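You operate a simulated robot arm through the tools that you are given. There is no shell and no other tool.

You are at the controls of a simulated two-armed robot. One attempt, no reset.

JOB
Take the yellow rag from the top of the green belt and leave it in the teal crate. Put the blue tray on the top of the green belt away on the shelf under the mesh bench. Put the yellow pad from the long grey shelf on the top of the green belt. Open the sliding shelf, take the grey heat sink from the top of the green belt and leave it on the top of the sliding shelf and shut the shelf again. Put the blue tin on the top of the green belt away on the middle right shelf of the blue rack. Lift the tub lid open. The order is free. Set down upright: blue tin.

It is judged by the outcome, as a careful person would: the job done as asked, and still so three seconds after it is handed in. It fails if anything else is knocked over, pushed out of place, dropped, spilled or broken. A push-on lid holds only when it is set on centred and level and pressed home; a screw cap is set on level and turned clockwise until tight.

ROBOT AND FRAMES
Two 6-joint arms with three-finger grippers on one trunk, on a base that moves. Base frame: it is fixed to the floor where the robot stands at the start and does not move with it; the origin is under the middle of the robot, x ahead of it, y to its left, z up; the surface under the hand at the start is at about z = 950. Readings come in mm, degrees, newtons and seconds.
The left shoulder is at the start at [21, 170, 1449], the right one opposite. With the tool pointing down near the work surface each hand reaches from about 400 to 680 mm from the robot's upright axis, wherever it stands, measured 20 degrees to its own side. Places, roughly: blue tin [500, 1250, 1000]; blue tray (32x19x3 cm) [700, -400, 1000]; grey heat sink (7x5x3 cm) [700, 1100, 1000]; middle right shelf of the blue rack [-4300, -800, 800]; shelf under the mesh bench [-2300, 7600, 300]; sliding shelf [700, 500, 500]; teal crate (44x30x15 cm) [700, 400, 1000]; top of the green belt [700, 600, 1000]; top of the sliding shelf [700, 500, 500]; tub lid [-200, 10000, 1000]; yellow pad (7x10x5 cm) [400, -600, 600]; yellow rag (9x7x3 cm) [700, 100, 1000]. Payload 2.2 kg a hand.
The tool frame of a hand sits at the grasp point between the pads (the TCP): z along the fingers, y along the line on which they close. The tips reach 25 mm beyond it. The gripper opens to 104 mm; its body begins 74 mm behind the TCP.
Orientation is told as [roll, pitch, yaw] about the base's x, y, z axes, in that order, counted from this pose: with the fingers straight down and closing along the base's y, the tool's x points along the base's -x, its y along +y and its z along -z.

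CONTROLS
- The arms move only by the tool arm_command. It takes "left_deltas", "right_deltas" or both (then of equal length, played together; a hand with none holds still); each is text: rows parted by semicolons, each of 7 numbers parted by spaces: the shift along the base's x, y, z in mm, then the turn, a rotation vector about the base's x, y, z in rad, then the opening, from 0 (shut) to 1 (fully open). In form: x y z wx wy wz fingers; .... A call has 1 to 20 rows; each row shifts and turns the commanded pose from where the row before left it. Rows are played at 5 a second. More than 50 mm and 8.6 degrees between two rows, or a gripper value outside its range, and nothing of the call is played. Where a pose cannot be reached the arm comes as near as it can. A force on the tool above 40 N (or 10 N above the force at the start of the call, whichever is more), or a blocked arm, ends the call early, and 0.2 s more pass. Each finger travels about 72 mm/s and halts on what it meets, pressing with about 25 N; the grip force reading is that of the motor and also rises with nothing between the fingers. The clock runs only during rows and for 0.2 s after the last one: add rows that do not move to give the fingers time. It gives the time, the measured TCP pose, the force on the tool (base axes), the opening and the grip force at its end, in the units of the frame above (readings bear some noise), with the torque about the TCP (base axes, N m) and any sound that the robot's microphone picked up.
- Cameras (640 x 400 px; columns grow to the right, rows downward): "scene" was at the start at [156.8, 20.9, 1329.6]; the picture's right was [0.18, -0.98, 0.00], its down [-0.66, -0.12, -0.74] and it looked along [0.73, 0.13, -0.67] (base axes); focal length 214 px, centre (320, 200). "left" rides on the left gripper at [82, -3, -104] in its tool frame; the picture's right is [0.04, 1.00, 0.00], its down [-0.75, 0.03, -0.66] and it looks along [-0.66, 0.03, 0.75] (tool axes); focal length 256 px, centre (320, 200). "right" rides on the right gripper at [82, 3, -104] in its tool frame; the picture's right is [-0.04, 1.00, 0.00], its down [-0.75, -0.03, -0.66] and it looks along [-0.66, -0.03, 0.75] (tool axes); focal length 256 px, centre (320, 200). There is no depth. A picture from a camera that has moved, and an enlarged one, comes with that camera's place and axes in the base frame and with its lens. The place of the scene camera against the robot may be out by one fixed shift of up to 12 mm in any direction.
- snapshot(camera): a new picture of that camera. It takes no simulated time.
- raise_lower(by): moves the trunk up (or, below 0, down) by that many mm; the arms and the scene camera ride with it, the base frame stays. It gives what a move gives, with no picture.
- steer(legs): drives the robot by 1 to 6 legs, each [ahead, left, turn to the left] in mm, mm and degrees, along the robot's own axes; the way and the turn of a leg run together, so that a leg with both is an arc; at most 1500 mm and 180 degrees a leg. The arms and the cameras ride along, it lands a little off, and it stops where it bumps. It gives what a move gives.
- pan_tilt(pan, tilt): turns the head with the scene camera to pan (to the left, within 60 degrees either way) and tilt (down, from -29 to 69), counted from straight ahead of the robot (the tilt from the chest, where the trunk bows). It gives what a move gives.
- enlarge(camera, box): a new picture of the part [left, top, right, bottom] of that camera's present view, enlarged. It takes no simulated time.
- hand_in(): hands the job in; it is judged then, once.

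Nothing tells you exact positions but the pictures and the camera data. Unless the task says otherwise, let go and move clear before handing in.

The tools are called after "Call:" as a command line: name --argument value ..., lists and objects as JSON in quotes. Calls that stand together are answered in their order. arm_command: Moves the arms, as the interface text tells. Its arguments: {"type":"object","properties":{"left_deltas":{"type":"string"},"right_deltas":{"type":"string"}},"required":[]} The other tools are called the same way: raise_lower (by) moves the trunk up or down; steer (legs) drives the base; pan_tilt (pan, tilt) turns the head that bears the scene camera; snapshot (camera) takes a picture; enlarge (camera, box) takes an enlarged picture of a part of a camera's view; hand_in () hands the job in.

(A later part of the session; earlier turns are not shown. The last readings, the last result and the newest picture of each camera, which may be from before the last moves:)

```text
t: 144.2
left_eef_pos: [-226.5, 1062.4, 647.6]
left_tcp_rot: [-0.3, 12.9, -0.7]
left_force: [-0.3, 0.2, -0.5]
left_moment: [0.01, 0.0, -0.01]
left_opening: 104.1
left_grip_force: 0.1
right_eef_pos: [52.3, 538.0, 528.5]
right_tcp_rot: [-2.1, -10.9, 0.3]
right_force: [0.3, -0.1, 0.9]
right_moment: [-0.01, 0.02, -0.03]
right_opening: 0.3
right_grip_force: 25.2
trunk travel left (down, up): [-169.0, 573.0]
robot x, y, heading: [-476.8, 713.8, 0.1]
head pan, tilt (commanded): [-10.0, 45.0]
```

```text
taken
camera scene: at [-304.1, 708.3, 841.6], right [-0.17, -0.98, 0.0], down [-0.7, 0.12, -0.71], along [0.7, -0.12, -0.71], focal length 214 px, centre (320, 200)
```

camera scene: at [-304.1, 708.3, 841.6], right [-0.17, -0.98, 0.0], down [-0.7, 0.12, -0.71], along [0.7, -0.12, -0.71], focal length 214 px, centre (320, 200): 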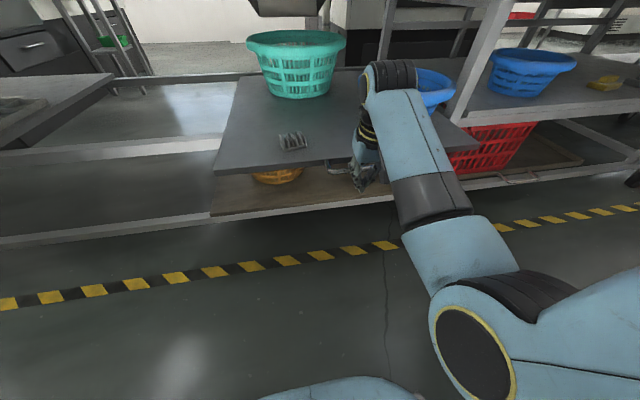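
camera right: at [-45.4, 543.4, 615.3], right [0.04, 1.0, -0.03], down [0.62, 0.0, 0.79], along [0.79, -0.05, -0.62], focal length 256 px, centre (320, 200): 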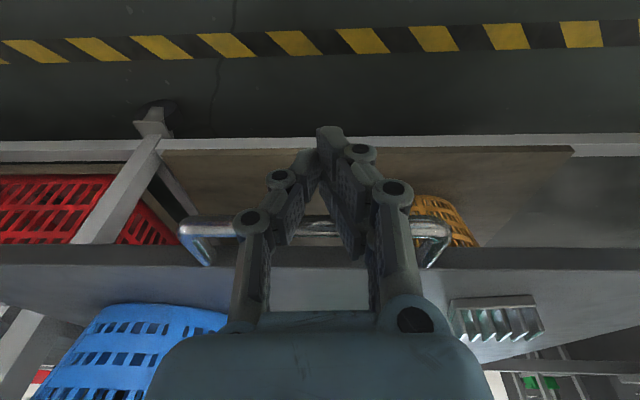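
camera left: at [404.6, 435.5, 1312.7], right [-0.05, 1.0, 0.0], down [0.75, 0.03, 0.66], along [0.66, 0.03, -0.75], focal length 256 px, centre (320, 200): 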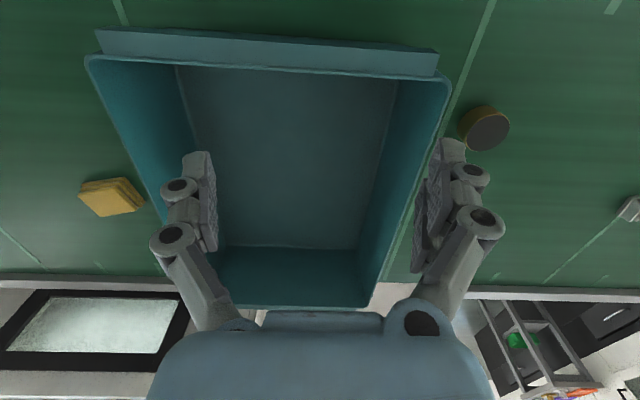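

The shelf is moving in with the push (about 35–40 mm so far). I continue.

Call:
steer --legs '[[160, 0, 0]]'

Call:
snapshot --camera "right"

Call:
snapshot --camera "scene"

```text
t: 145.6
left_eef_pos: [-62.4, 1061.8, 648.0]
left_tcp_rot: [-0.3, 12.8, -0.7]
left_force: [-0.4, 0.1, 0.6]
left_moment: [-0.01, 0.01, 0.01]
left_opening: 104.2
left_grip_force: 0.0
right_eef_pos: [217.8, 537.7, 528.5]
right_tcp_rot: [-2.0, -10.8, 0.3]
right_force: [0.6, -0.7, -0.3]
right_moment: [0.04, -0.02, -0.01]
right_opening: 0.0
right_grip_force: 25.3
trunk travel left (down, up): [-169.0, 573.0]
robot x, y, heading: [-311.0, 719.7, -0.0]
head pan, tilt (commanded): [-10.0, 45.0]
```

```text
taken
camera right: at [118.6, 543.3, 615.4], right [0.04, 1.0, -0.03], down [0.62, 0.0, 0.79], along [0.79, -0.05, -0.62], focal length 256 px, centre (320, 200)
```

right: 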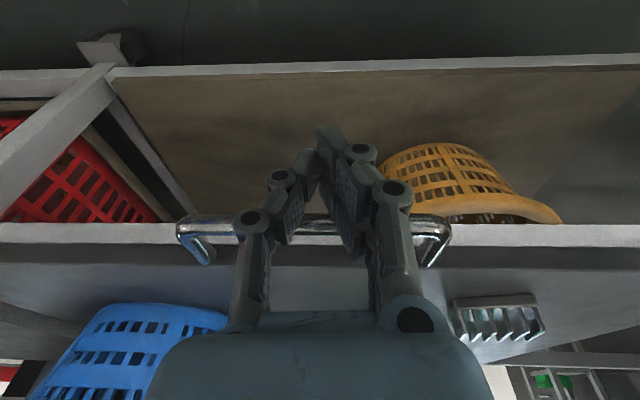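

```text
taken
camera scene: at [-140.2, 708.4, 841.6], right [-0.17, -0.98, 0.0], down [-0.7, 0.12, -0.71], along [0.7, -0.12, -0.71], focal length 214 px, centre (320, 200)
```

scene: 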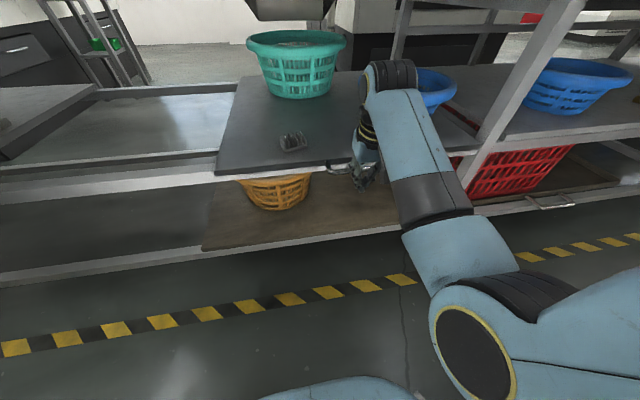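

It follows nicely; about 35 mm remain. I push in smaller steps watching the force.

Call:
steer --legs '[[22, 0, 0]]'

Call:
steer --legs '[[8, 0, 0]]'

Call:
enlarge --camera "right" --box '[160, 180, 480, 380]'

```text
t: 146.4
left_eef_pos: [-39.8, 1063.4, 649.0]
left_tcp_rot: [-0.3, 12.8, -0.7]
left_force: [0.0, -0.4, 0.5]
left_moment: [0.0, 0.0, 0.01]
left_opening: 104.0
left_grip_force: 0.1
right_eef_pos: [238.9, 535.7, 528.4]
right_tcp_rot: [-2.2, -10.7, 0.2]
right_force: [-0.5, 0.5, 0.4]
right_moment: [-0.02, -0.01, 0.01]
right_opening: 0.2
right_grip_force: 24.6
trunk travel left (down, up): [-169.0, 573.0]
robot x, y, heading: [-289.8, 717.1, -0.0]
head pan, tilt (commanded): [-10.0, 45.0]
```

```text
t: 147.2
left_eef_pos: [-31.6, 1063.2, 647.0]
left_tcp_rot: [-0.4, 12.9, -0.7]
left_force: [-0.2, 0.7, 0.4]
left_moment: [0.0, 0.03, 0.04]
left_opening: 104.2
left_grip_force: 0.0
right_eef_pos: [247.2, 535.6, 528.3]
right_tcp_rot: [-2.2, -10.8, 0.3]
right_force: [0.0, 1.3, 0.2]
right_moment: [0.01, 0.01, -0.01]
right_opening: 0.1
right_grip_force: 24.8
trunk travel left (down, up): [-169.0, 573.0]
robot x, y, heading: [-283.1, 716.3, 0.2]
head pan, tilt (commanded): [-10.0, 45.0]
```

```text
2.00 times, centred on (320, 280) of right
camera zoom: at [149.4, 542.5, 615.3], right [0.04, 1.0, -0.03], down [0.62, 0.0, 0.79], along [0.79, -0.05, -0.62], focal length 512 px, centre (320, 40)
```

zoom: 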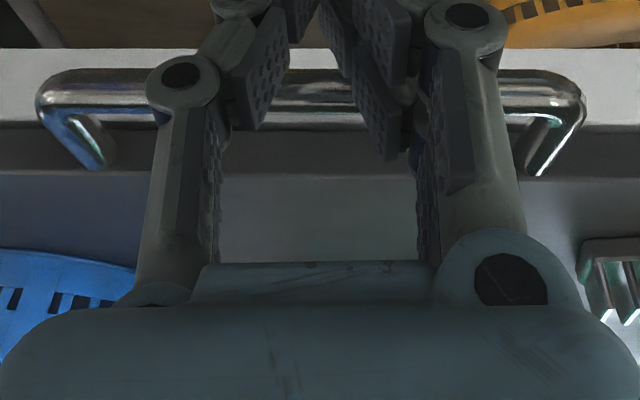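

Still free-moving. I continue in small increments until it meets its stop.

Call:
steer --legs '[[7, 0, 0]]'

Call:
steer --legs '[[6, 0, 0]]'

Call:
enlarge --camera "right" --box '[160, 180, 480, 380]'

```text
t: 147.9
left_eef_pos: [-25.7, 1063.2, 647.6]
left_tcp_rot: [-0.3, 12.9, -0.8]
left_force: [-0.5, 0.2, -0.5]
left_moment: [0.0, 0.01, -0.01]
left_opening: 103.9
left_grip_force: 0.0
right_eef_pos: [251.4, 535.3, 527.1]
right_tcp_rot: [-2.2, -10.4, 0.3]
right_force: [-29.8, 1.5, -5.7]
right_moment: [-0.12, 0.0, 0.21]
right_opening: 0.1
right_grip_force: 25.6
trunk travel left (down, up): [-169.0, 573.0]
robot x, y, heading: [-276.4, 717.7, -0.2]
head pan, tilt (commanded): [-10.0, 45.0]
```

```text
t: 148.7
left_eef_pos: [-21.8, 1061.8, 648.7]
left_tcp_rot: [-0.3, 12.9, -0.9]
left_force: [0.1, -0.2, -0.4]
left_moment: [0.02, 0.0, 0.03]
left_opening: 103.8
left_grip_force: 0.0
right_eef_pos: [251.8, 534.2, 523.9]
right_tcp_rot: [-2.3, -9.4, 0.3]
right_force: [-0.3, 0.4, 0.1]
right_moment: [0.0, 0.02, 0.0]
right_opening: 0.0
right_grip_force: 25.2
trunk travel left (down, up): [-169.0, 573.0]
robot x, y, heading: [-271.6, 718.5, -0.1]
head pan, tilt (commanded): [-10.0, 45.0]
stopped in leg 1: the force on the tool passed its limit at 46 N (the readings are from after the stop); the commanded pose is now the measured one
```

```text
2.00 times, centred on (320, 280) of right
camera zoom: at [155.7, 541.2, 613.3], right [0.04, 1.0, -0.03], down [0.64, 0.0, 0.77], along [0.77, -0.05, -0.64], focal length 512 px, centre (320, 40)
```

zoom: 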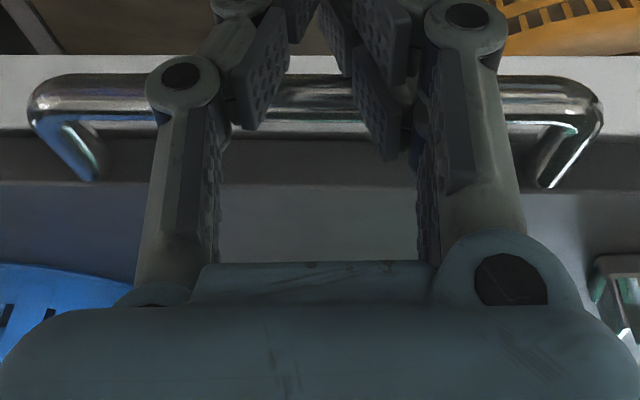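

The shelf met its stop with rising force, so it is shut. I back off and verify from a distance.

Call:
steer --legs '[[-350, 0, 0]]'

Call:
raise_lower --by 300

Call:
pan_tilt --pan 0 --tilt 30

Call:
snapshot --camera "scene"

```text
t: 151.0
left_eef_pos: [-376.4, 1062.6, 648.4]
left_tcp_rot: [-0.3, 13.0, -0.7]
left_force: [0.1, 0.1, -0.2]
left_moment: [-0.01, 0.03, 0.0]
left_opening: 104.0
left_grip_force: 0.0
right_eef_pos: [-102.7, 536.3, 523.3]
right_tcp_rot: [-2.4, -9.4, 0.5]
right_force: [0.4, 0.5, 0.1]
right_moment: [0.01, -0.02, -0.01]
right_opening: 0.0
right_grip_force: 25.1
trunk travel left (down, up): [-169.0, 573.0]
robot x, y, heading: [-627.5, 717.0, 0.2]
head pan, tilt (commanded): [-10.0, 45.0]
```

```text
t: 154.0
left_eef_pos: [-377.2, 1062.7, 948.0]
left_tcp_rot: [-0.2, 12.9, -0.6]
left_force: [-0.4, 0.2, 0.3]
left_moment: [0.0, 0.0, -0.01]
left_opening: 104.2
left_grip_force: 0.0
right_eef_pos: [-102.3, 535.4, 824.3]
right_tcp_rot: [-2.2, -9.4, 0.3]
right_force: [0.1, 0.1, -0.1]
right_moment: [0.04, 0.0, 0.01]
right_opening: 0.0
right_grip_force: 25.0
trunk travel left (down, up): [-469.0, 273.0]
robot x, y, heading: [-627.0, 718.9, 0.2]
head pan, tilt (commanded): [-10.0, 45.0]
```

```text
t: 154.8
left_eef_pos: [-377.2, 1063.4, 948.3]
left_tcp_rot: [-0.3, 12.8, -0.7]
left_force: [0.2, -0.3, -1.0]
left_moment: [0.02, 0.02, 0.0]
left_opening: 104.1
left_grip_force: 0.0
right_eef_pos: [-101.9, 535.7, 823.9]
right_tcp_rot: [-2.3, -9.4, 0.5]
right_force: [0.8, 0.2, -0.3]
right_moment: [0.03, -0.02, -0.02]
right_opening: 0.1
right_grip_force: 24.7
trunk travel left (down, up): [-469.0, 273.0]
robot x, y, heading: [-624.7, 714.8, -0.1]
head pan, tilt (commanded): [0.0, 30.0]
```

```text
taken
camera scene: at [-460.2, 722.8, 1174.1], right [0.0, -1.0, 0.0], down [-0.5, 0.0, -0.87], along [0.87, 0.0, -0.5], focal length 214 px, centre (320, 200)
```

scene: 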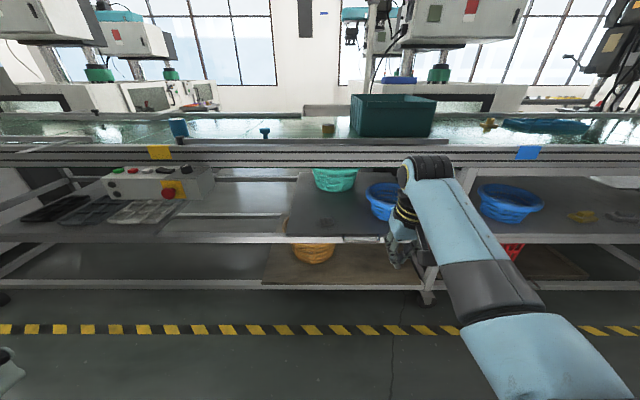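

Call:
enlarge --camera "scene" --box '[260, 160, 430, 266]'

```text
3.76 times, centred on (345, 213) of scene
camera zoom: at [-460.2, 722.8, 1174.1], right [0.0, -1.0, 0.0], down [-0.5, 0.0, -0.87], along [0.87, 0.0, -0.5], focal length 807 px, centre (226, 151)
```

zoom: 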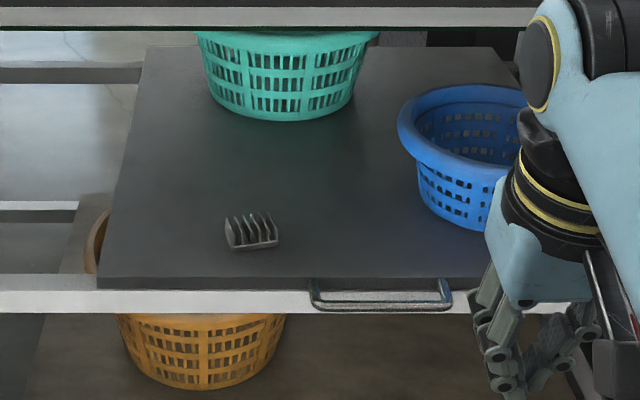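

The shelf is flush with the heat sink on it. Next is the yellow pad on the long grey shelf, at about [415, -555, 585]; I drive right to face it.

Call:
steer --legs '[[0, -1080, 0]]'

Call:
pan_tilt --pan -15 --tilt 35

Call:
snapshot --camera "scene"

Call:
snapshot --camera "right"

```text
t: 160.4
left_eef_pos: [-374.8, -35.3, 947.2]
left_tcp_rot: [-0.3, 12.8, -0.4]
left_force: [0.3, -0.3, -0.1]
left_moment: [0.0, 0.0, 0.0]
left_opening: 103.9
left_grip_force: 0.1
right_eef_pos: [-96.2, -560.3, 824.2]
right_tcp_rot: [-2.3, -9.5, 0.6]
right_force: [-0.4, 0.1, -0.1]
right_moment: [0.03, -0.02, 0.01]
right_opening: 0.0
right_grip_force: 25.1
trunk travel left (down, up): [-469.0, 273.0]
robot x, y, heading: [-619.2, -380.3, 0.6]
head pan, tilt (commanded): [0.0, 30.0]
```

```text
t: 161.2
left_eef_pos: [-375.0, -35.6, 947.2]
left_tcp_rot: [-0.4, 13.0, -0.2]
left_force: [-0.1, 0.1, 0.2]
left_moment: [-0.01, 0.02, 0.0]
left_opening: 103.9
left_grip_force: 0.1
right_eef_pos: [-96.0, -560.3, 824.7]
right_tcp_rot: [-2.3, -9.5, 0.9]
right_force: [0.6, 0.7, -0.9]
right_moment: [0.01, -0.01, 0.02]
right_opening: 0.0
right_grip_force: 24.9
trunk travel left (down, up): [-469.0, 273.0]
robot x, y, heading: [-622.9, -384.0, 0.5]
head pan, tilt (commanded): [-15.0, 35.0]
```

```text
taken
camera scene: at [-460.0, -399.2, 1166.4], right [-0.25, -0.97, 0.0], down [-0.56, 0.14, -0.82], along [0.79, -0.2, -0.57], focal length 214 px, centre (320, 200)
```

scene: 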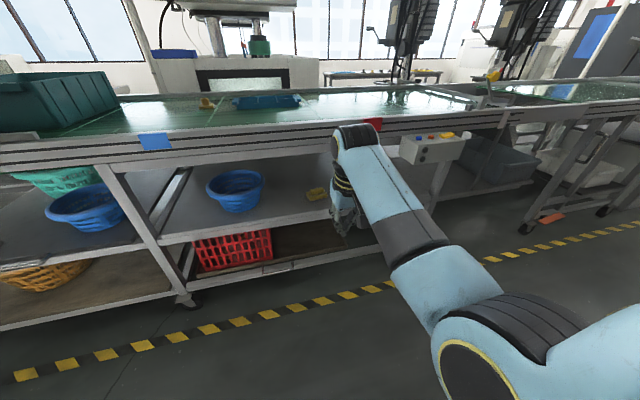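

```text
taken
camera right: at [-192.8, -554.7, 913.3], right [0.03, 1.0, -0.03], down [0.64, 0.01, 0.77], along [0.77, -0.05, -0.64], focal length 256 px, centre (320, 200)
```

right: 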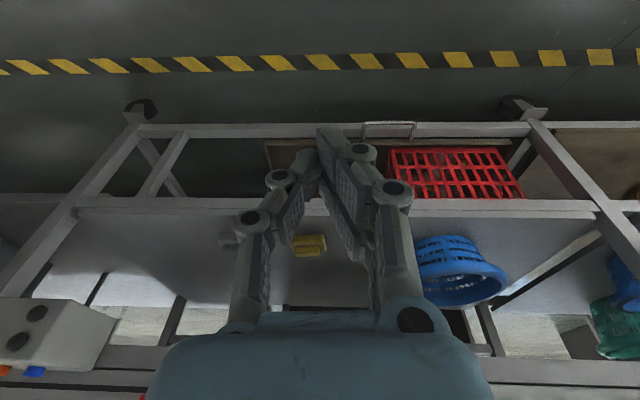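

Call:
enlarge --camera "right" --box '[200, 190, 420, 328]'

Call:
enlarge --camera "scene" --box '[200, 150, 380, 262]'

```text
2.90 times, centred on (310, 259) of right
camera zoom: at [-192.8, -554.7, 913.3], right [0.03, 1.0, -0.03], down [0.64, 0.01, 0.77], along [0.77, -0.05, -0.64], focal length 742 px, centre (349, 29)
```

zoom: 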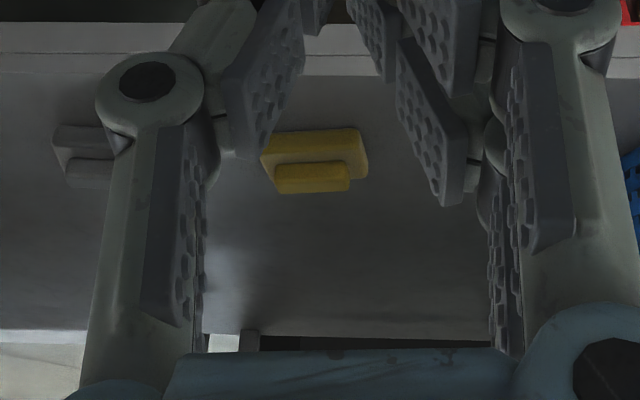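

```text
3.56 times, centred on (290, 206) of scene
camera zoom: at [-460.0, -399.2, 1166.4], right [-0.25, -0.97, 0.0], down [-0.56, 0.14, -0.82], along [0.79, -0.2, -0.57], focal length 763 px, centre (427, 179)
```

zoom: 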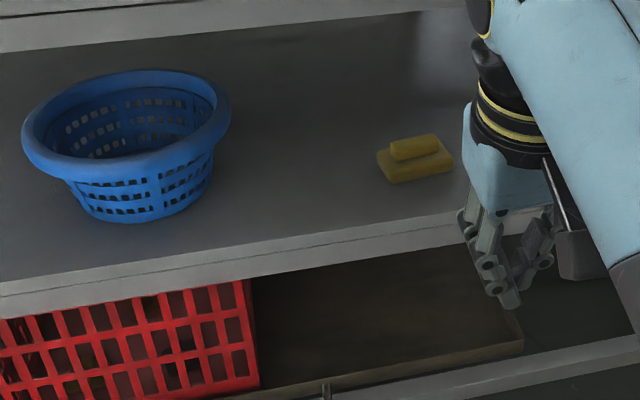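

The pad is a block with a ridge on top (ridge ~70 mm long in y). I plan to grip the ridge by its ends with the hand pointing down, slipping in under the rail (bottom at ~900). First I open, lower and approach partway.

Call:
arm_command --right_deltas "0 0 0 0 0 0 1; 0 0 0 0 0 0 1; 0 0 0 0 0 0 1; 0 0 0 0 0 0 1; 0 0 0 0 0 0 1"

Call:
raise_lower --by -170

Call:
steer --legs '[[250, -48, -0.5]]'

Call:
snapshot --camera "right"

Call:
snapshot --camera "scene"

```text
t: 162.4
left_eef_pos: [-373.4, -34.5, 948.3]
left_tcp_rot: [-0.3, 12.9, -0.3]
left_force: [0.8, 0.5, -0.1]
left_moment: [0.02, 0.0, -0.01]
left_opening: 104.3
left_grip_force: 0.1
right_eef_pos: [-95.9, -560.0, 825.7]
right_tcp_rot: [-2.2, -9.5, 0.7]
right_force: [0.4, 0.1, -0.6]
right_moment: [-0.01, 0.05, 0.04]
right_opening: 104.0
right_grip_force: 0.1
trunk travel left (down, up): [-469.0, 273.0]
robot x, y, heading: [-618.8, -384.6, 0.4]
head pan, tilt (commanded): [-15.0, 35.0]
```

```text
t: 164.3
left_eef_pos: [-373.6, -36.0, 778.0]
left_tcp_rot: [-0.3, 12.9, -0.3]
left_force: [0.9, 0.0, -0.1]
left_moment: [0.07, -0.04, 0.05]
left_opening: 104.1
left_grip_force: 0.1
right_eef_pos: [-97.7, -560.9, 654.1]
right_tcp_rot: [-2.3, -9.6, 0.7]
right_force: [0.8, 0.4, 0.6]
right_moment: [-0.02, 0.06, 0.04]
right_opening: 104.2
right_grip_force: 0.1
trunk travel left (down, up): [-299.0, 443.0]
robot x, y, heading: [-622.2, -380.2, 0.5]
head pan, tilt (commanded): [-15.0, 35.0]
```

```text
t: 166.2
left_eef_pos: [-120.0, -84.1, 777.8]
left_tcp_rot: [-0.4, 13.1, -0.4]
left_force: [1.1, -0.3, 0.1]
left_moment: [0.04, 0.05, 0.02]
left_opening: 104.1
left_grip_force: 0.0
right_eef_pos: [156.9, -608.9, 654.0]
right_tcp_rot: [-2.3, -9.4, 0.7]
right_force: [1.0, -0.4, -0.8]
right_moment: [0.01, 0.01, -0.02]
right_opening: 103.7
right_grip_force: 0.0
trunk travel left (down, up): [-299.0, 443.0]
robot x, y, heading: [-367.3, -429.0, 0.5]
head pan, tilt (commanded): [-15.0, 35.0]
```

```text
taken
camera right: at [60.2, -603.2, 742.9], right [0.03, 1.0, -0.03], down [0.64, 0.0, 0.77], along [0.77, -0.05, -0.64], focal length 256 px, centre (320, 200)
```

right: 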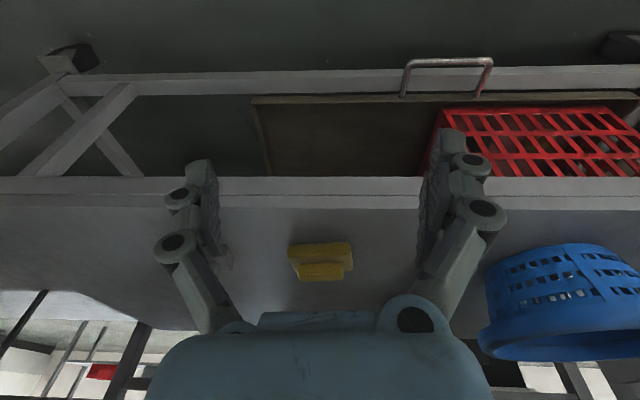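

```text
taken
camera scene: at [-199.2, -446.8, 991.0], right [-0.25, -0.97, 0.0], down [-0.56, 0.15, -0.82], along [0.79, -0.21, -0.57], focal length 214 px, centre (320, 200)
```

scene: 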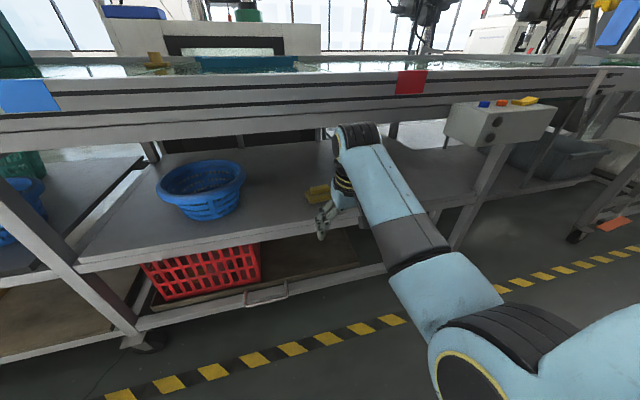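

Pad centre reads about [395, -619]. Before going under the rail I check the height clearance of the wrist.

Call:
enlarge --camera "scene" --box '[260, 80, 460, 205]'

```text
3.20 times, centred on (360, 142) of scene
camera zoom: at [-199.2, -446.8, 991.0], right [-0.25, -0.97, 0.0], down [-0.56, 0.15, -0.82], along [0.79, -0.21, -0.57], focal length 686 px, centre (192, 384)
```

zoom: 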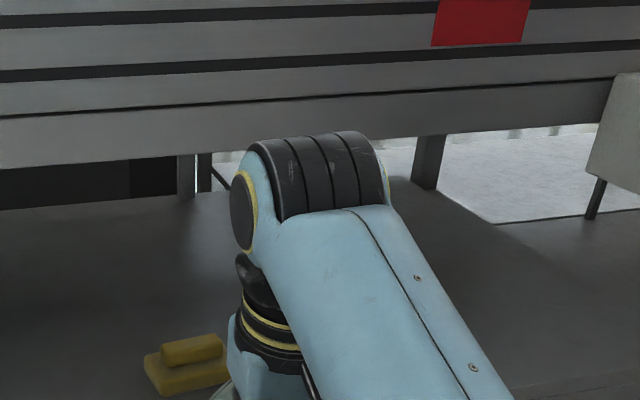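

The beam's underside is at about z=840, so a vertical hand would not fit; I need the hand tilted ~52° forward. I back up a bit and tilt about the wrist.

Call:
steer --legs '[[-110, -10, -0.5]]'

Call:
arm_command --right_deltas "19 0 8 0.02 -0.124 0 1; 20 0 10 0.02 -0.124 0 1; 20 0 12 0 -0.124 0 1; 20 0 13 0 -0.124 0 1; 20 0 13 0 -0.124 0 1; 20 0 14 0 -0.124 0 1; 0 0 0 0 0 0 1"

Call:
snapshot --camera "scene"

Call:
snapshot --camera "right"

```text
t: 167.3
left_eef_pos: [-225.6, -96.3, 777.9]
left_tcp_rot: [-0.3, 12.9, -1.0]
left_force: [0.0, 1.2, -1.2]
left_moment: [0.02, -0.04, 0.01]
left_opening: 103.9
left_grip_force: 0.1
right_eef_pos: [45.5, -624.2, 654.3]
right_tcp_rot: [-2.3, -9.4, 0.1]
right_force: [-0.3, 0.9, 0.6]
right_moment: [0.01, 0.0, 0.01]
right_opening: 104.1
right_grip_force: 0.0
trunk travel left (down, up): [-299.0, 443.0]
robot x, y, heading: [-478.3, -438.1, -0.4]
head pan, tilt (commanded): [-15.0, 35.0]
```

```text
t: 168.9
left_eef_pos: [-225.5, -97.0, 777.5]
left_tcp_rot: [-0.2, 12.9, -1.0]
left_force: [-1.3, 0.2, -0.5]
left_moment: [-0.02, -0.04, 0.0]
left_opening: 103.8
left_grip_force: 0.1
right_eef_pos: [165.3, -624.9, 725.2]
right_tcp_rot: [0.5, -52.1, -0.8]
right_force: [0.5, -0.6, -0.4]
right_moment: [0.0, 0.01, -0.04]
right_opening: 104.1
right_grip_force: 0.0
trunk travel left (down, up): [-299.0, 443.0]
robot x, y, heading: [-477.1, -437.2, -0.1]
head pan, tilt (commanded): [-15.0, 35.0]
```

```text
taken
camera scene: at [-308.4, -458.4, 991.1], right [-0.26, -0.96, 0.0], down [-0.55, 0.15, -0.82], along [0.79, -0.22, -0.57], focal length 214 px, centre (320, 200)
```

scene: 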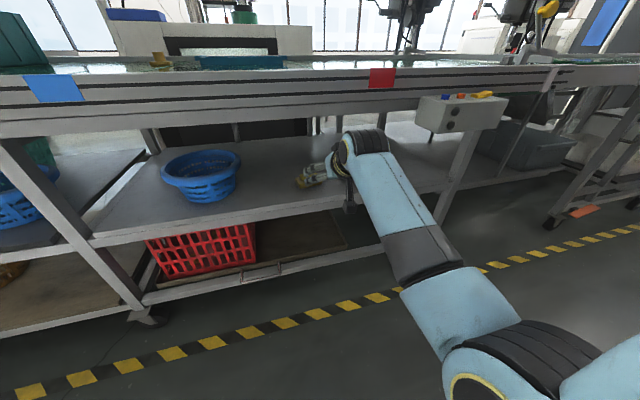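

```text
taken
camera right: at [34.0, -620.6, 724.6], right [0.03, 1.0, 0.04], down [-0.05, -0.04, 1.0], along [1.0, -0.03, 0.05], focal length 256 px, centre (320, 200)
```

right: 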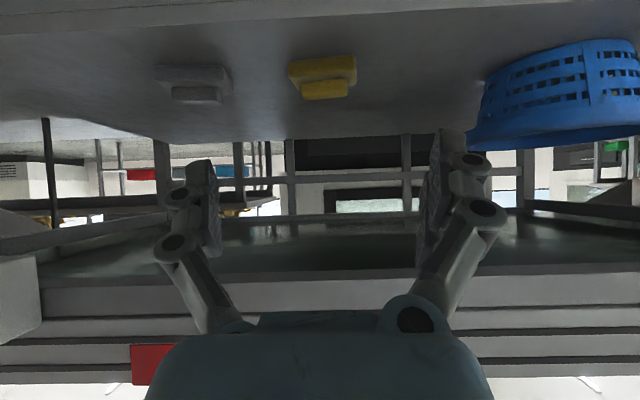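

The tilted hand looks straight at the pad. I zoom in to get its rotation and centre.

Call:
enlarge --camera "right" --box '[260, 30, 390, 111]'

```text
4.92 times, centred on (325, 70) of right
camera zoom: at [34.0, -620.6, 724.6], right [0.03, 1.0, 0.04], down [-0.05, -0.04, 1.0], along [1.0, -0.03, 0.05], focal length 1260 px, centre (295, 838)
```

zoom: 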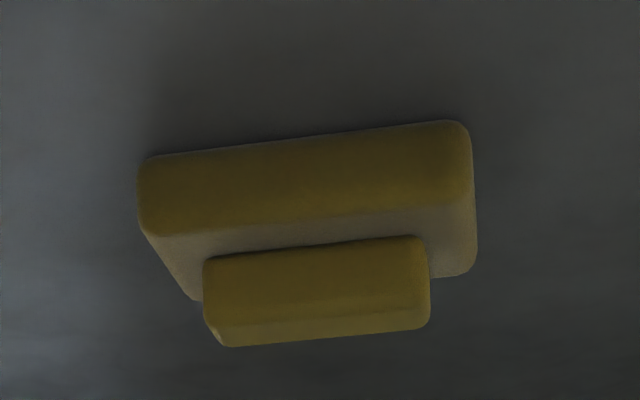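

Triangulating several views: pad centre about [427, -619], shelf at z≈546, base top ≈567, ridge 567–596, yaw ≈ 7°. I align yaw, lower to z≈640 and drive in above the pad.

Call:
arm_command --right_deltas "0 3 0 0 0 0.07 1; 0 3 0 0 0 0.065 1; 0 0 0 0 0 0 1"

Call:
raise_lower --by -85

Call:
steer --legs '[[170, 0, 0]]'

Call:
snapshot --camera "right"

Call:
snapshot --camera "scene"

```text
t: 169.8
left_eef_pos: [-226.5, -95.6, 777.7]
left_tcp_rot: [-0.2, 12.9, -1.1]
left_force: [-0.2, -0.3, 0.5]
left_moment: [-0.01, 0.0, 0.02]
left_opening: 104.1
left_grip_force: 0.1
right_eef_pos: [165.4, -618.7, 725.5]
right_tcp_rot: [0.7, -51.9, 6.7]
right_force: [0.2, 0.4, -0.4]
right_moment: [-0.01, -0.03, -0.03]
right_opening: 103.9
right_grip_force: 0.0
trunk travel left (down, up): [-299.0, 443.0]
robot x, y, heading: [-479.9, -440.3, -0.6]
head pan, tilt (commanded): [-15.0, 35.0]
```

```text
t: 171.0
left_eef_pos: [-225.3, -96.7, 693.4]
left_tcp_rot: [-0.3, 12.9, -1.1]
left_force: [0.8, -0.1, -0.9]
left_moment: [0.0, -0.04, 0.0]
left_opening: 103.9
left_grip_force: 0.1
right_eef_pos: [165.4, -618.3, 640.3]
right_tcp_rot: [0.6, -52.1, 6.8]
right_force: [-0.6, -0.2, 0.2]
right_moment: [-0.01, 0.03, -0.01]
right_opening: 104.2
right_grip_force: 0.0
trunk travel left (down, up): [-214.0, 528.0]
robot x, y, heading: [-476.4, -438.5, -0.2]
head pan, tilt (commanded): [-15.0, 35.0]
```

```text
t: 172.4
left_eef_pos: [-54.9, -96.1, 693.7]
left_tcp_rot: [-0.2, 13.0, -1.0]
left_force: [-0.4, 0.3, 0.1]
left_moment: [0.01, -0.01, -0.01]
left_opening: 103.9
left_grip_force: 0.0
right_eef_pos: [335.5, -619.0, 637.8]
right_tcp_rot: [0.6, -52.0, 6.8]
right_force: [0.7, -0.7, 0.0]
right_moment: [0.0, 0.0, 0.0]
right_opening: 103.9
right_grip_force: 0.1
trunk travel left (down, up): [-214.0, 528.0]
robot x, y, heading: [-307.8, -445.8, -0.1]
head pan, tilt (commanded): [-15.0, 35.0]
```

```text
taken
camera right: at [205.5, -632.9, 638.7], right [-0.1, 0.99, 0.04], down [-0.05, -0.04, 1.0], along [0.99, 0.1, 0.05], focal length 256 px, centre (320, 200)
```

right: 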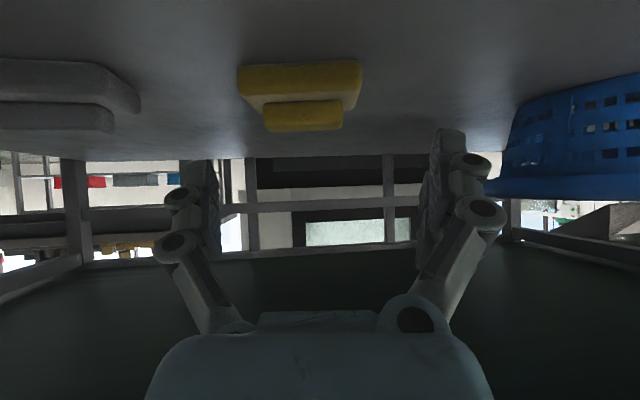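

```text
taken
camera scene: at [-131.8, -459.2, 902.9], right [-0.26, -0.96, 0.0], down [-0.55, 0.15, -0.82], along [0.79, -0.22, -0.57], focal length 214 px, centre (320, 200)
```

scene: 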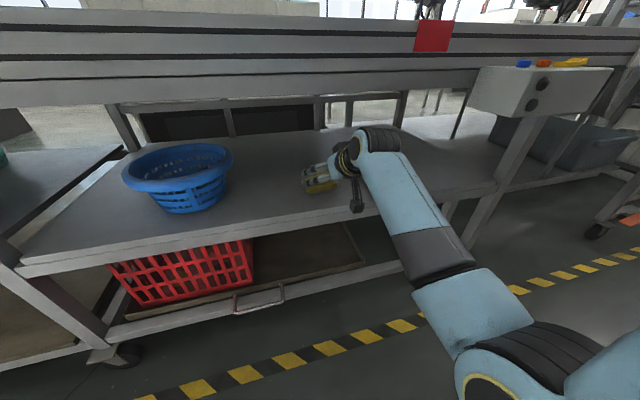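

Lateral alignment is within 3 mm and the yaw nearly right. I make the small correction, lower 10 mm and drive the last 87 mm.

Call:
arm_command --right_deltas "0 -3 -10 0 0 0.04 1; 0 0 0 0 0 0 1"

Call:
steer --legs '[[60, 0, 0]]'

Call:
snapshot --camera "right"

Call:
snapshot --camera "scene"

```text
t: 173.0
left_eef_pos: [-53.4, -96.1, 692.8]
left_tcp_rot: [-0.3, 12.9, -1.0]
left_force: [-0.6, 0.2, -0.1]
left_moment: [0.01, 0.02, 0.01]
left_opening: 104.3
left_grip_force: 0.1
right_eef_pos: [336.5, -621.2, 628.6]
right_tcp_rot: [0.7, -51.9, 9.0]
right_force: [0.1, 0.0, 0.2]
right_moment: [0.0, 0.03, -0.01]
right_opening: 103.8
right_grip_force: 0.1
trunk travel left (down, up): [-214.0, 528.0]
robot x, y, heading: [-308.5, -445.9, 0.2]
head pan, tilt (commanded): [-15.0, 35.0]
```

```text
t: 174.0
left_eef_pos: [5.1, -97.3, 693.0]
left_tcp_rot: [-0.3, 13.0, -1.0]
left_force: [-0.5, -0.1, -0.1]
left_moment: [0.0, 0.01, -0.01]
left_opening: 104.2
left_grip_force: 0.1
right_eef_pos: [396.5, -621.6, 628.5]
right_tcp_rot: [0.8, -52.1, 9.1]
right_force: [-0.4, 0.6, 0.4]
right_moment: [-0.01, -0.02, 0.0]
right_opening: 103.8
right_grip_force: 0.0
trunk travel left (down, up): [-214.0, 528.0]
robot x, y, heading: [-250.2, -444.3, -0.3]
head pan, tilt (commanded): [-15.0, 35.0]
```

```text
taken
camera right: at [266.4, -641.2, 628.5], right [-0.14, 0.99, 0.04], down [-0.05, -0.05, 1.0], along [0.99, 0.14, 0.05], focal length 256 px, centre (320, 200)
```

right: 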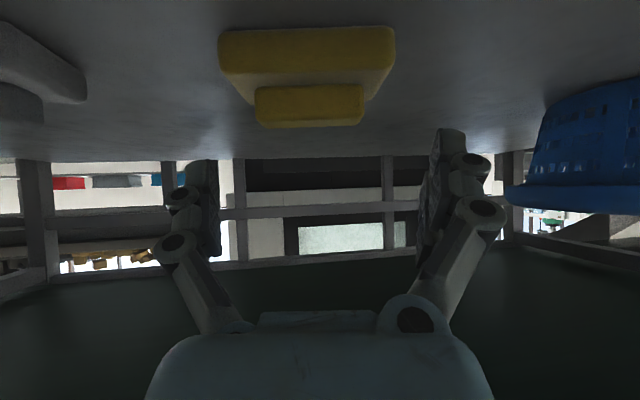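

```text
taken
camera scene: at [-71.7, -459.4, 902.8], right [-0.26, -0.96, 0.0], down [-0.55, 0.15, -0.82], along [0.79, -0.22, -0.57], focal length 214 px, centre (320, 200)
```

scene: 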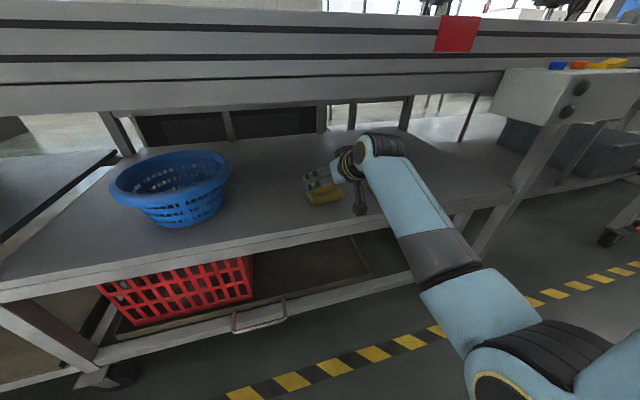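

Alignment is good (pad centre ≈ [430, -623]). I go ahead the last 27 mm and lower onto the ridge.

Call:
steer --legs '[[27, 0, 0]]'

Call:
raise_lower --by -22

Call:
snapshot --camera "right"

```text
t: 174.8
left_eef_pos: [32.0, -96.7, 693.7]
left_tcp_rot: [-0.3, 13.0, -1.0]
left_force: [-0.4, -0.1, -0.7]
left_moment: [0.03, 0.01, 0.01]
left_opening: 104.0
left_grip_force: 0.0
right_eef_pos: [422.4, -623.8, 628.2]
right_tcp_rot: [0.8, -51.9, 9.1]
right_force: [0.2, -0.1, -0.3]
right_moment: [0.01, 0.02, 0.01]
right_opening: 103.9
right_grip_force: 0.1
trunk travel left (down, up): [-214.0, 528.0]
robot x, y, heading: [-221.5, -441.4, -0.1]
head pan, tilt (commanded): [-15.0, 35.0]
```

```text
t: 175.5
left_eef_pos: [31.7, -97.0, 671.5]
left_tcp_rot: [-0.3, 12.9, -1.0]
left_force: [-0.1, -0.5, -0.1]
left_moment: [0.01, 0.01, 0.02]
left_opening: 103.8
left_grip_force: 0.0
right_eef_pos: [422.3, -622.6, 607.7]
right_tcp_rot: [0.6, -52.0, 9.1]
right_force: [1.3, 0.4, 0.1]
right_moment: [-0.02, 0.03, -0.03]
right_opening: 104.0
right_grip_force: 0.0
trunk travel left (down, up): [-192.0, 550.0]
robot x, y, heading: [-221.6, -440.2, -0.5]
head pan, tilt (commanded): [-15.0, 35.0]
```

```text
taken
camera right: at [293.1, -641.5, 607.3], right [-0.14, 0.99, 0.04], down [-0.05, -0.05, 1.0], along [0.99, 0.14, 0.05], focal length 256 px, centre (320, 200)
```

right: 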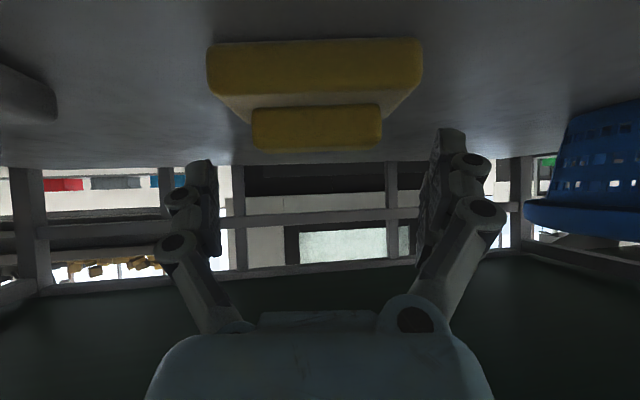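

The ridge's front face is at x≈430, so its centre is nearer x≈445. I go 18 mm further and lower to z≈592.

Call:
steer --legs '[[18, 0, 0]]'

Call:
raise_lower --by -12

Call:
snapshot --camera "right"

```text
t: 176.3
left_eef_pos: [50.9, -97.5, 670.3]
left_tcp_rot: [-0.2, 12.9, -1.0]
left_force: [-0.3, -1.1, -0.5]
left_moment: [-0.03, 0.0, 0.01]
left_opening: 103.9
left_grip_force: 0.0
right_eef_pos: [441.2, -622.1, 604.7]
right_tcp_rot: [0.7, -52.0, 9.1]
right_force: [-0.5, 0.3, 0.5]
right_moment: [0.0, -0.01, -0.01]
right_opening: 103.9
right_grip_force: 0.0
trunk travel left (down, up): [-192.0, 550.0]
robot x, y, heading: [-201.2, -441.5, -0.3]
head pan, tilt (commanded): [-15.0, 35.0]
```

```text
t: 176.9
left_eef_pos: [50.2, -96.9, 658.2]
left_tcp_rot: [-0.2, 12.9, -1.0]
left_force: [0.4, -0.2, 0.0]
left_moment: [-0.01, 0.0, 0.02]
left_opening: 104.1
left_grip_force: 0.1
right_eef_pos: [440.5, -622.7, 595.0]
right_tcp_rot: [0.8, -52.0, 9.1]
right_force: [-0.6, -0.3, 0.6]
right_moment: [-0.01, 0.01, -0.04]
right_opening: 104.0
right_grip_force: 0.2
trunk travel left (down, up): [-180.0, 562.0]
robot x, y, heading: [-203.5, -442.9, -0.2]
head pan, tilt (commanded): [-15.0, 35.0]
```

```text
taken
camera right: at [311.0, -641.7, 595.0], right [-0.14, 0.99, 0.04], down [-0.05, -0.05, 1.0], along [0.99, 0.14, 0.05], focal length 256 px, centre (320, 200)
```

right: 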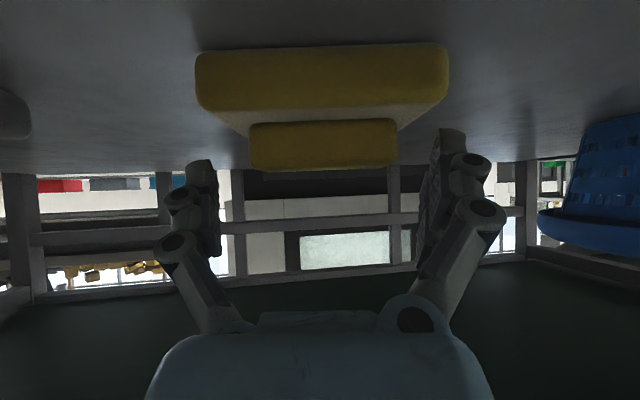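

The two-finger side has one finger 20 mm lower at this tilt, which would land on the pad's base. Rolling the hand ~13° about its own axis levels the thumb with that finger; I do that and look again.

Call:
arm_command --right_deltas "0 0 3 0.059 0.009 -0.047 1; 0 0 2 0.059 0.009 -0.047 1; 0 0 0 0.059 0.009 -0.047 1; 0 0 0 0 0 0 1"

Call:
snapshot --camera "right"

Call:
enlarge --camera "scene" --box '[260, 110, 420, 210]'

```text
t: 177.9
left_eef_pos: [50.2, -96.8, 658.8]
left_tcp_rot: [-0.3, 12.9, -1.0]
left_force: [0.8, 0.4, -0.4]
left_moment: [-0.02, -0.01, 0.0]
left_opening: 103.9
left_grip_force: 0.1
right_eef_pos: [441.3, -623.5, 599.8]
right_tcp_rot: [16.7, -50.2, -11.6]
right_force: [0.0, -0.6, 0.2]
right_moment: [0.01, -0.01, -0.03]
right_opening: 104.0
right_grip_force: 0.0
trunk travel left (down, up): [-180.0, 562.0]
robot x, y, heading: [-199.4, -439.6, -0.3]
head pan, tilt (commanded): [-15.0, 35.0]
```

```text
taken
camera right: at [310.2, -623.6, 601.5], right [0.0, 0.98, 0.22], down [-0.04, -0.22, 0.98], along [1.0, -0.01, 0.04], focal length 256 px, centre (320, 200)
```

right: 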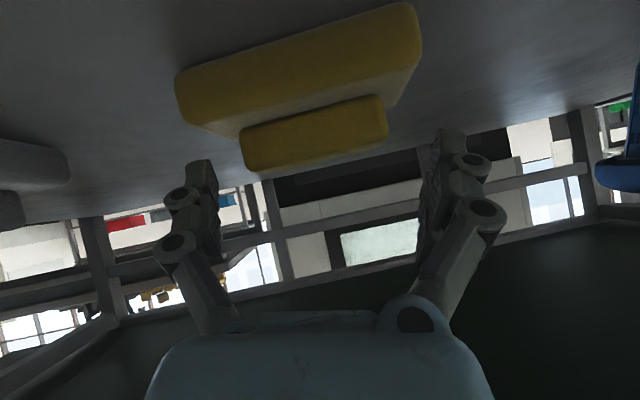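

```text
4.00 times, centred on (340, 160) of scene
camera zoom: at [-24.5, -459.7, 867.8], right [-0.26, -0.96, 0.0], down [-0.55, 0.15, -0.82], along [0.79, -0.22, -0.57], focal length 858 px, centre (240, 360)
```

zoom: 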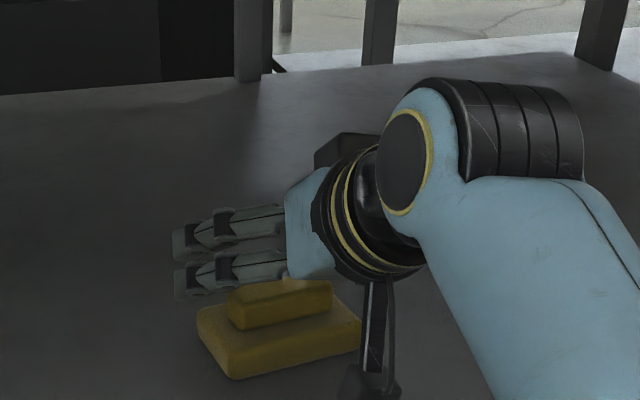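

Thumb and lower finger are now level (tips at z≈577, between base top 565 and ridge top ~588). I shift 3 mm and close.

Call:
arm_command --right_deltas "0 -3 0 0 0 0 1; 0 0 0 0 0 0 0.7; 0 0 0 0 0 0 0.4; 0 0 0 0 0 0 0.2; 0 0 0 0 0 0 0; 0 0 0 0 0 0 0; 0 0 0 0 0 0 0"

Call:
snapshot --camera "right"

Call:
enlarge --camera "scene" --box '[260, 110, 420, 210]'

```text
t: 179.5
left_eef_pos: [50.3, -96.3, 659.2]
left_tcp_rot: [-0.2, 12.9, -1.0]
left_force: [-0.3, 0.5, 0.3]
left_moment: [0.0, -0.04, -0.02]
left_opening: 104.2
left_grip_force: 0.1
right_eef_pos: [441.9, -628.0, 600.5]
right_tcp_rot: [16.8, -50.2, -11.6]
right_force: [-0.5, 0.6, 3.6]
right_moment: [0.18, 0.03, 0.03]
right_opening: 67.1
right_grip_force: 25.1
trunk travel left (down, up): [-180.0, 562.0]
robot x, y, heading: [-204.5, -442.0, -0.3]
head pan, tilt (commanded): [-15.0, 35.0]
```

```text
taken
camera right: at [310.4, -626.5, 602.1], right [0.0, 0.98, 0.22], down [-0.04, -0.22, 0.98], along [1.0, -0.01, 0.04], focal length 256 px, centre (320, 200)
```

right: 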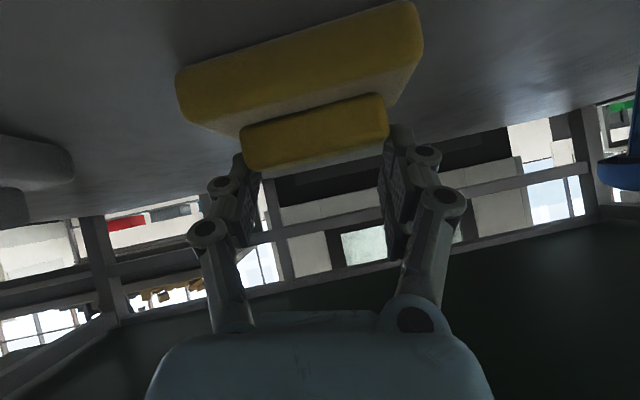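

```text
4.00 times, centred on (340, 160) of scene
camera zoom: at [-24.7, -459.7, 867.9], right [-0.26, -0.96, 0.0], down [-0.55, 0.15, -0.82], along [0.79, -0.22, -0.57], focal length 858 px, centre (240, 360)
```

zoom: 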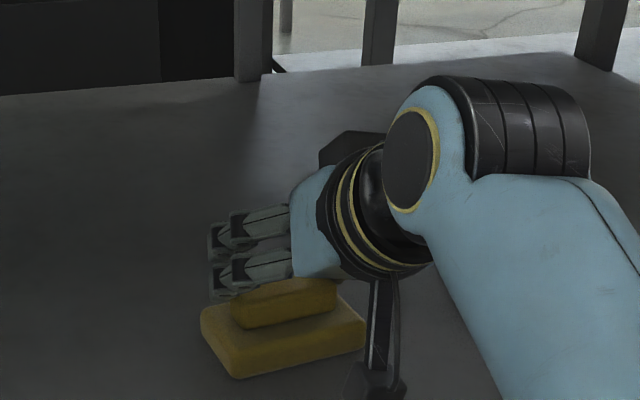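

Gripped at 67 mm. I lift 18 mm and check that the pad comes along level.

Call:
raise_lower --by 18

Call:
snapshot --camera "right"

Call:
snapshot --camera "scene"

```text
t: 180.1
left_eef_pos: [51.8, -97.1, 677.0]
left_tcp_rot: [-0.4, 13.0, -1.0]
left_force: [-0.1, -0.6, -0.6]
left_moment: [0.01, 0.01, 0.0]
left_opening: 103.8
left_grip_force: 0.1
right_eef_pos: [441.3, -625.8, 616.1]
right_tcp_rot: [16.7, -50.0, -11.5]
right_force: [0.3, 0.3, -1.0]
right_moment: [0.01, -0.02, 0.0]
right_opening: 67.3
right_grip_force: 24.6
trunk travel left (down, up): [-198.0, 544.0]
robot x, y, heading: [-197.2, -440.7, -0.4]
head pan, tilt (commanded): [-15.0, 35.0]
```

```text
taken
camera right: at [309.6, -626.1, 619.1], right [0.0, 0.98, 0.22], down [-0.04, -0.21, 0.98], along [1.0, -0.01, 0.03], focal length 256 px, centre (320, 200)
```

right: 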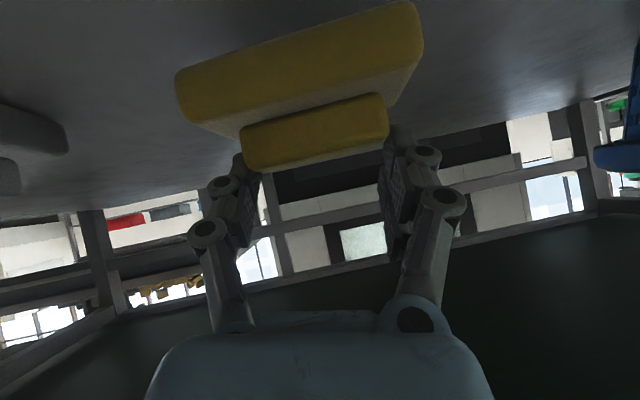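

```text
taken
camera scene: at [-25.6, -459.6, 886.3], right [-0.26, -0.96, 0.0], down [-0.55, 0.15, -0.82], along [0.79, -0.22, -0.57], focal length 214 px, centre (320, 200)
```

scene: 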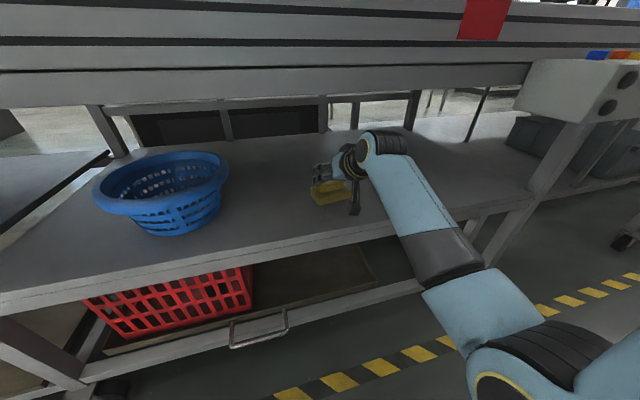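

The pad is securely held. I back out, raise the trunk, and then bring it over the belt.

Call:
steer --legs '[[-330, 0, 0]]'

Call:
raise_lower --by 400

Call:
raise_lower --by 50

Call:
pan_tilt --pan -15 --tilt 40

Call:
snapshot --camera "scene"

Call:
snapshot --camera "right"

```text
t: 182.3
left_eef_pos: [-281.9, -94.7, 677.8]
left_tcp_rot: [-0.3, 12.9, -1.0]
left_force: [0.9, -0.2, 0.1]
left_moment: [0.02, -0.02, -0.02]
left_opening: 104.2
left_grip_force: 0.1
right_eef_pos: [109.8, -623.9, 617.0]
right_tcp_rot: [16.8, -50.2, -11.5]
right_force: [0.5, -0.3, -1.6]
right_moment: [0.0, 0.01, 0.0]
right_opening: 66.5
right_grip_force: 24.9
trunk travel left (down, up): [-198.0, 544.0]
robot x, y, heading: [-537.9, -443.1, -0.5]
head pan, tilt (commanded): [-15.0, 35.0]
```

```text
t: 186.1
left_eef_pos: [-281.6, -95.9, 1077.5]
left_tcp_rot: [-0.2, 12.9, -0.9]
left_force: [-0.1, -0.4, 0.5]
left_moment: [0.03, -0.01, -0.02]
left_opening: 104.2
left_grip_force: 0.0
right_eef_pos: [108.3, -623.8, 1017.9]
right_tcp_rot: [16.7, -50.2, -11.4]
right_force: [0.3, -1.0, -0.7]
right_moment: [0.02, -0.04, -0.03]
right_opening: 66.6
right_grip_force: 25.0
trunk travel left (down, up): [-598.0, 144.0]
robot x, y, heading: [-534.4, -441.5, -0.2]
head pan, tilt (commanded): [-15.0, 35.0]
```

```text
t: 187.1
left_eef_pos: [-279.6, -94.7, 1126.3]
left_tcp_rot: [-0.4, 12.9, -1.0]
left_force: [0.3, 0.1, -0.4]
left_moment: [-0.01, 0.0, -0.03]
left_opening: 103.9
left_grip_force: 0.0
right_eef_pos: [109.1, -623.0, 1068.2]
right_tcp_rot: [16.8, -50.1, -11.6]
right_force: [0.0, 0.4, -0.8]
right_moment: [0.04, -0.04, 0.0]
right_opening: 66.7
right_grip_force: 25.2
trunk travel left (down, up): [-648.0, 94.0]
robot x, y, heading: [-532.5, -442.7, 0.1]
head pan, tilt (commanded): [-15.0, 35.0]
```

```text
t: 187.7
left_eef_pos: [-281.8, -95.7, 1126.2]
left_tcp_rot: [-0.2, 12.9, -1.0]
left_force: [0.0, -0.7, 0.2]
left_moment: [-0.01, 0.0, 0.0]
left_opening: 104.0
left_grip_force: 0.1
right_eef_pos: [110.2, -623.2, 1068.1]
right_tcp_rot: [16.8, -50.2, -11.5]
right_force: [0.3, 0.0, -0.1]
right_moment: [0.01, 0.01, 0.0]
right_opening: 66.6
right_grip_force: 25.4
trunk travel left (down, up): [-648.0, 94.0]
robot x, y, heading: [-536.1, -443.8, 0.0]
head pan, tilt (commanded): [-15.0, 40.0]
```

```text
taken
camera scene: at [-376.2, -457.2, 1339.6], right [-0.26, -0.96, 0.0], down [-0.62, 0.17, -0.77], along [0.74, -0.2, -0.64], focal length 214 px, centre (320, 200)
```

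scene: 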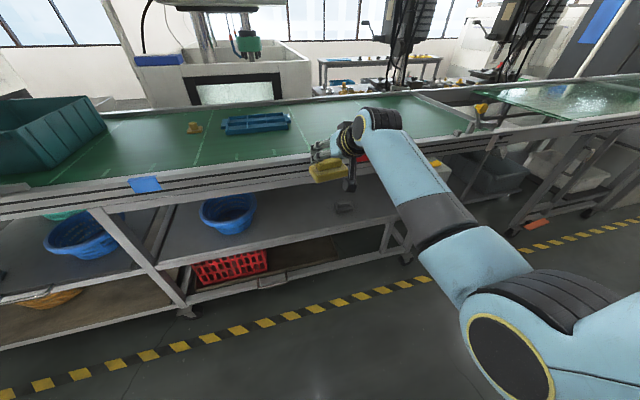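

```text
taken
camera right: at [-21.1, -624.1, 1069.7], right [0.0, 0.98, 0.22], down [-0.04, -0.22, 0.98], along [1.0, -0.01, 0.04], focal length 256 px, centre (320, 200)
```

right: 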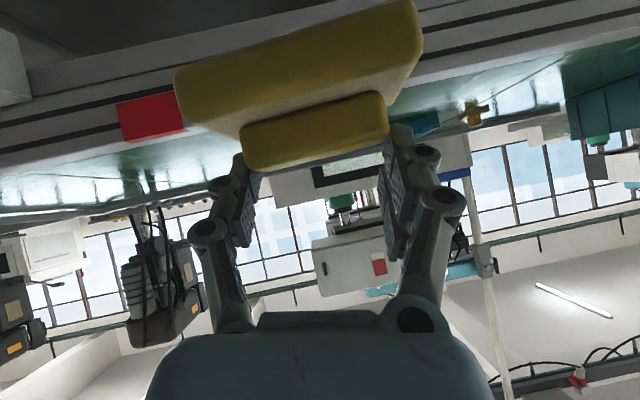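

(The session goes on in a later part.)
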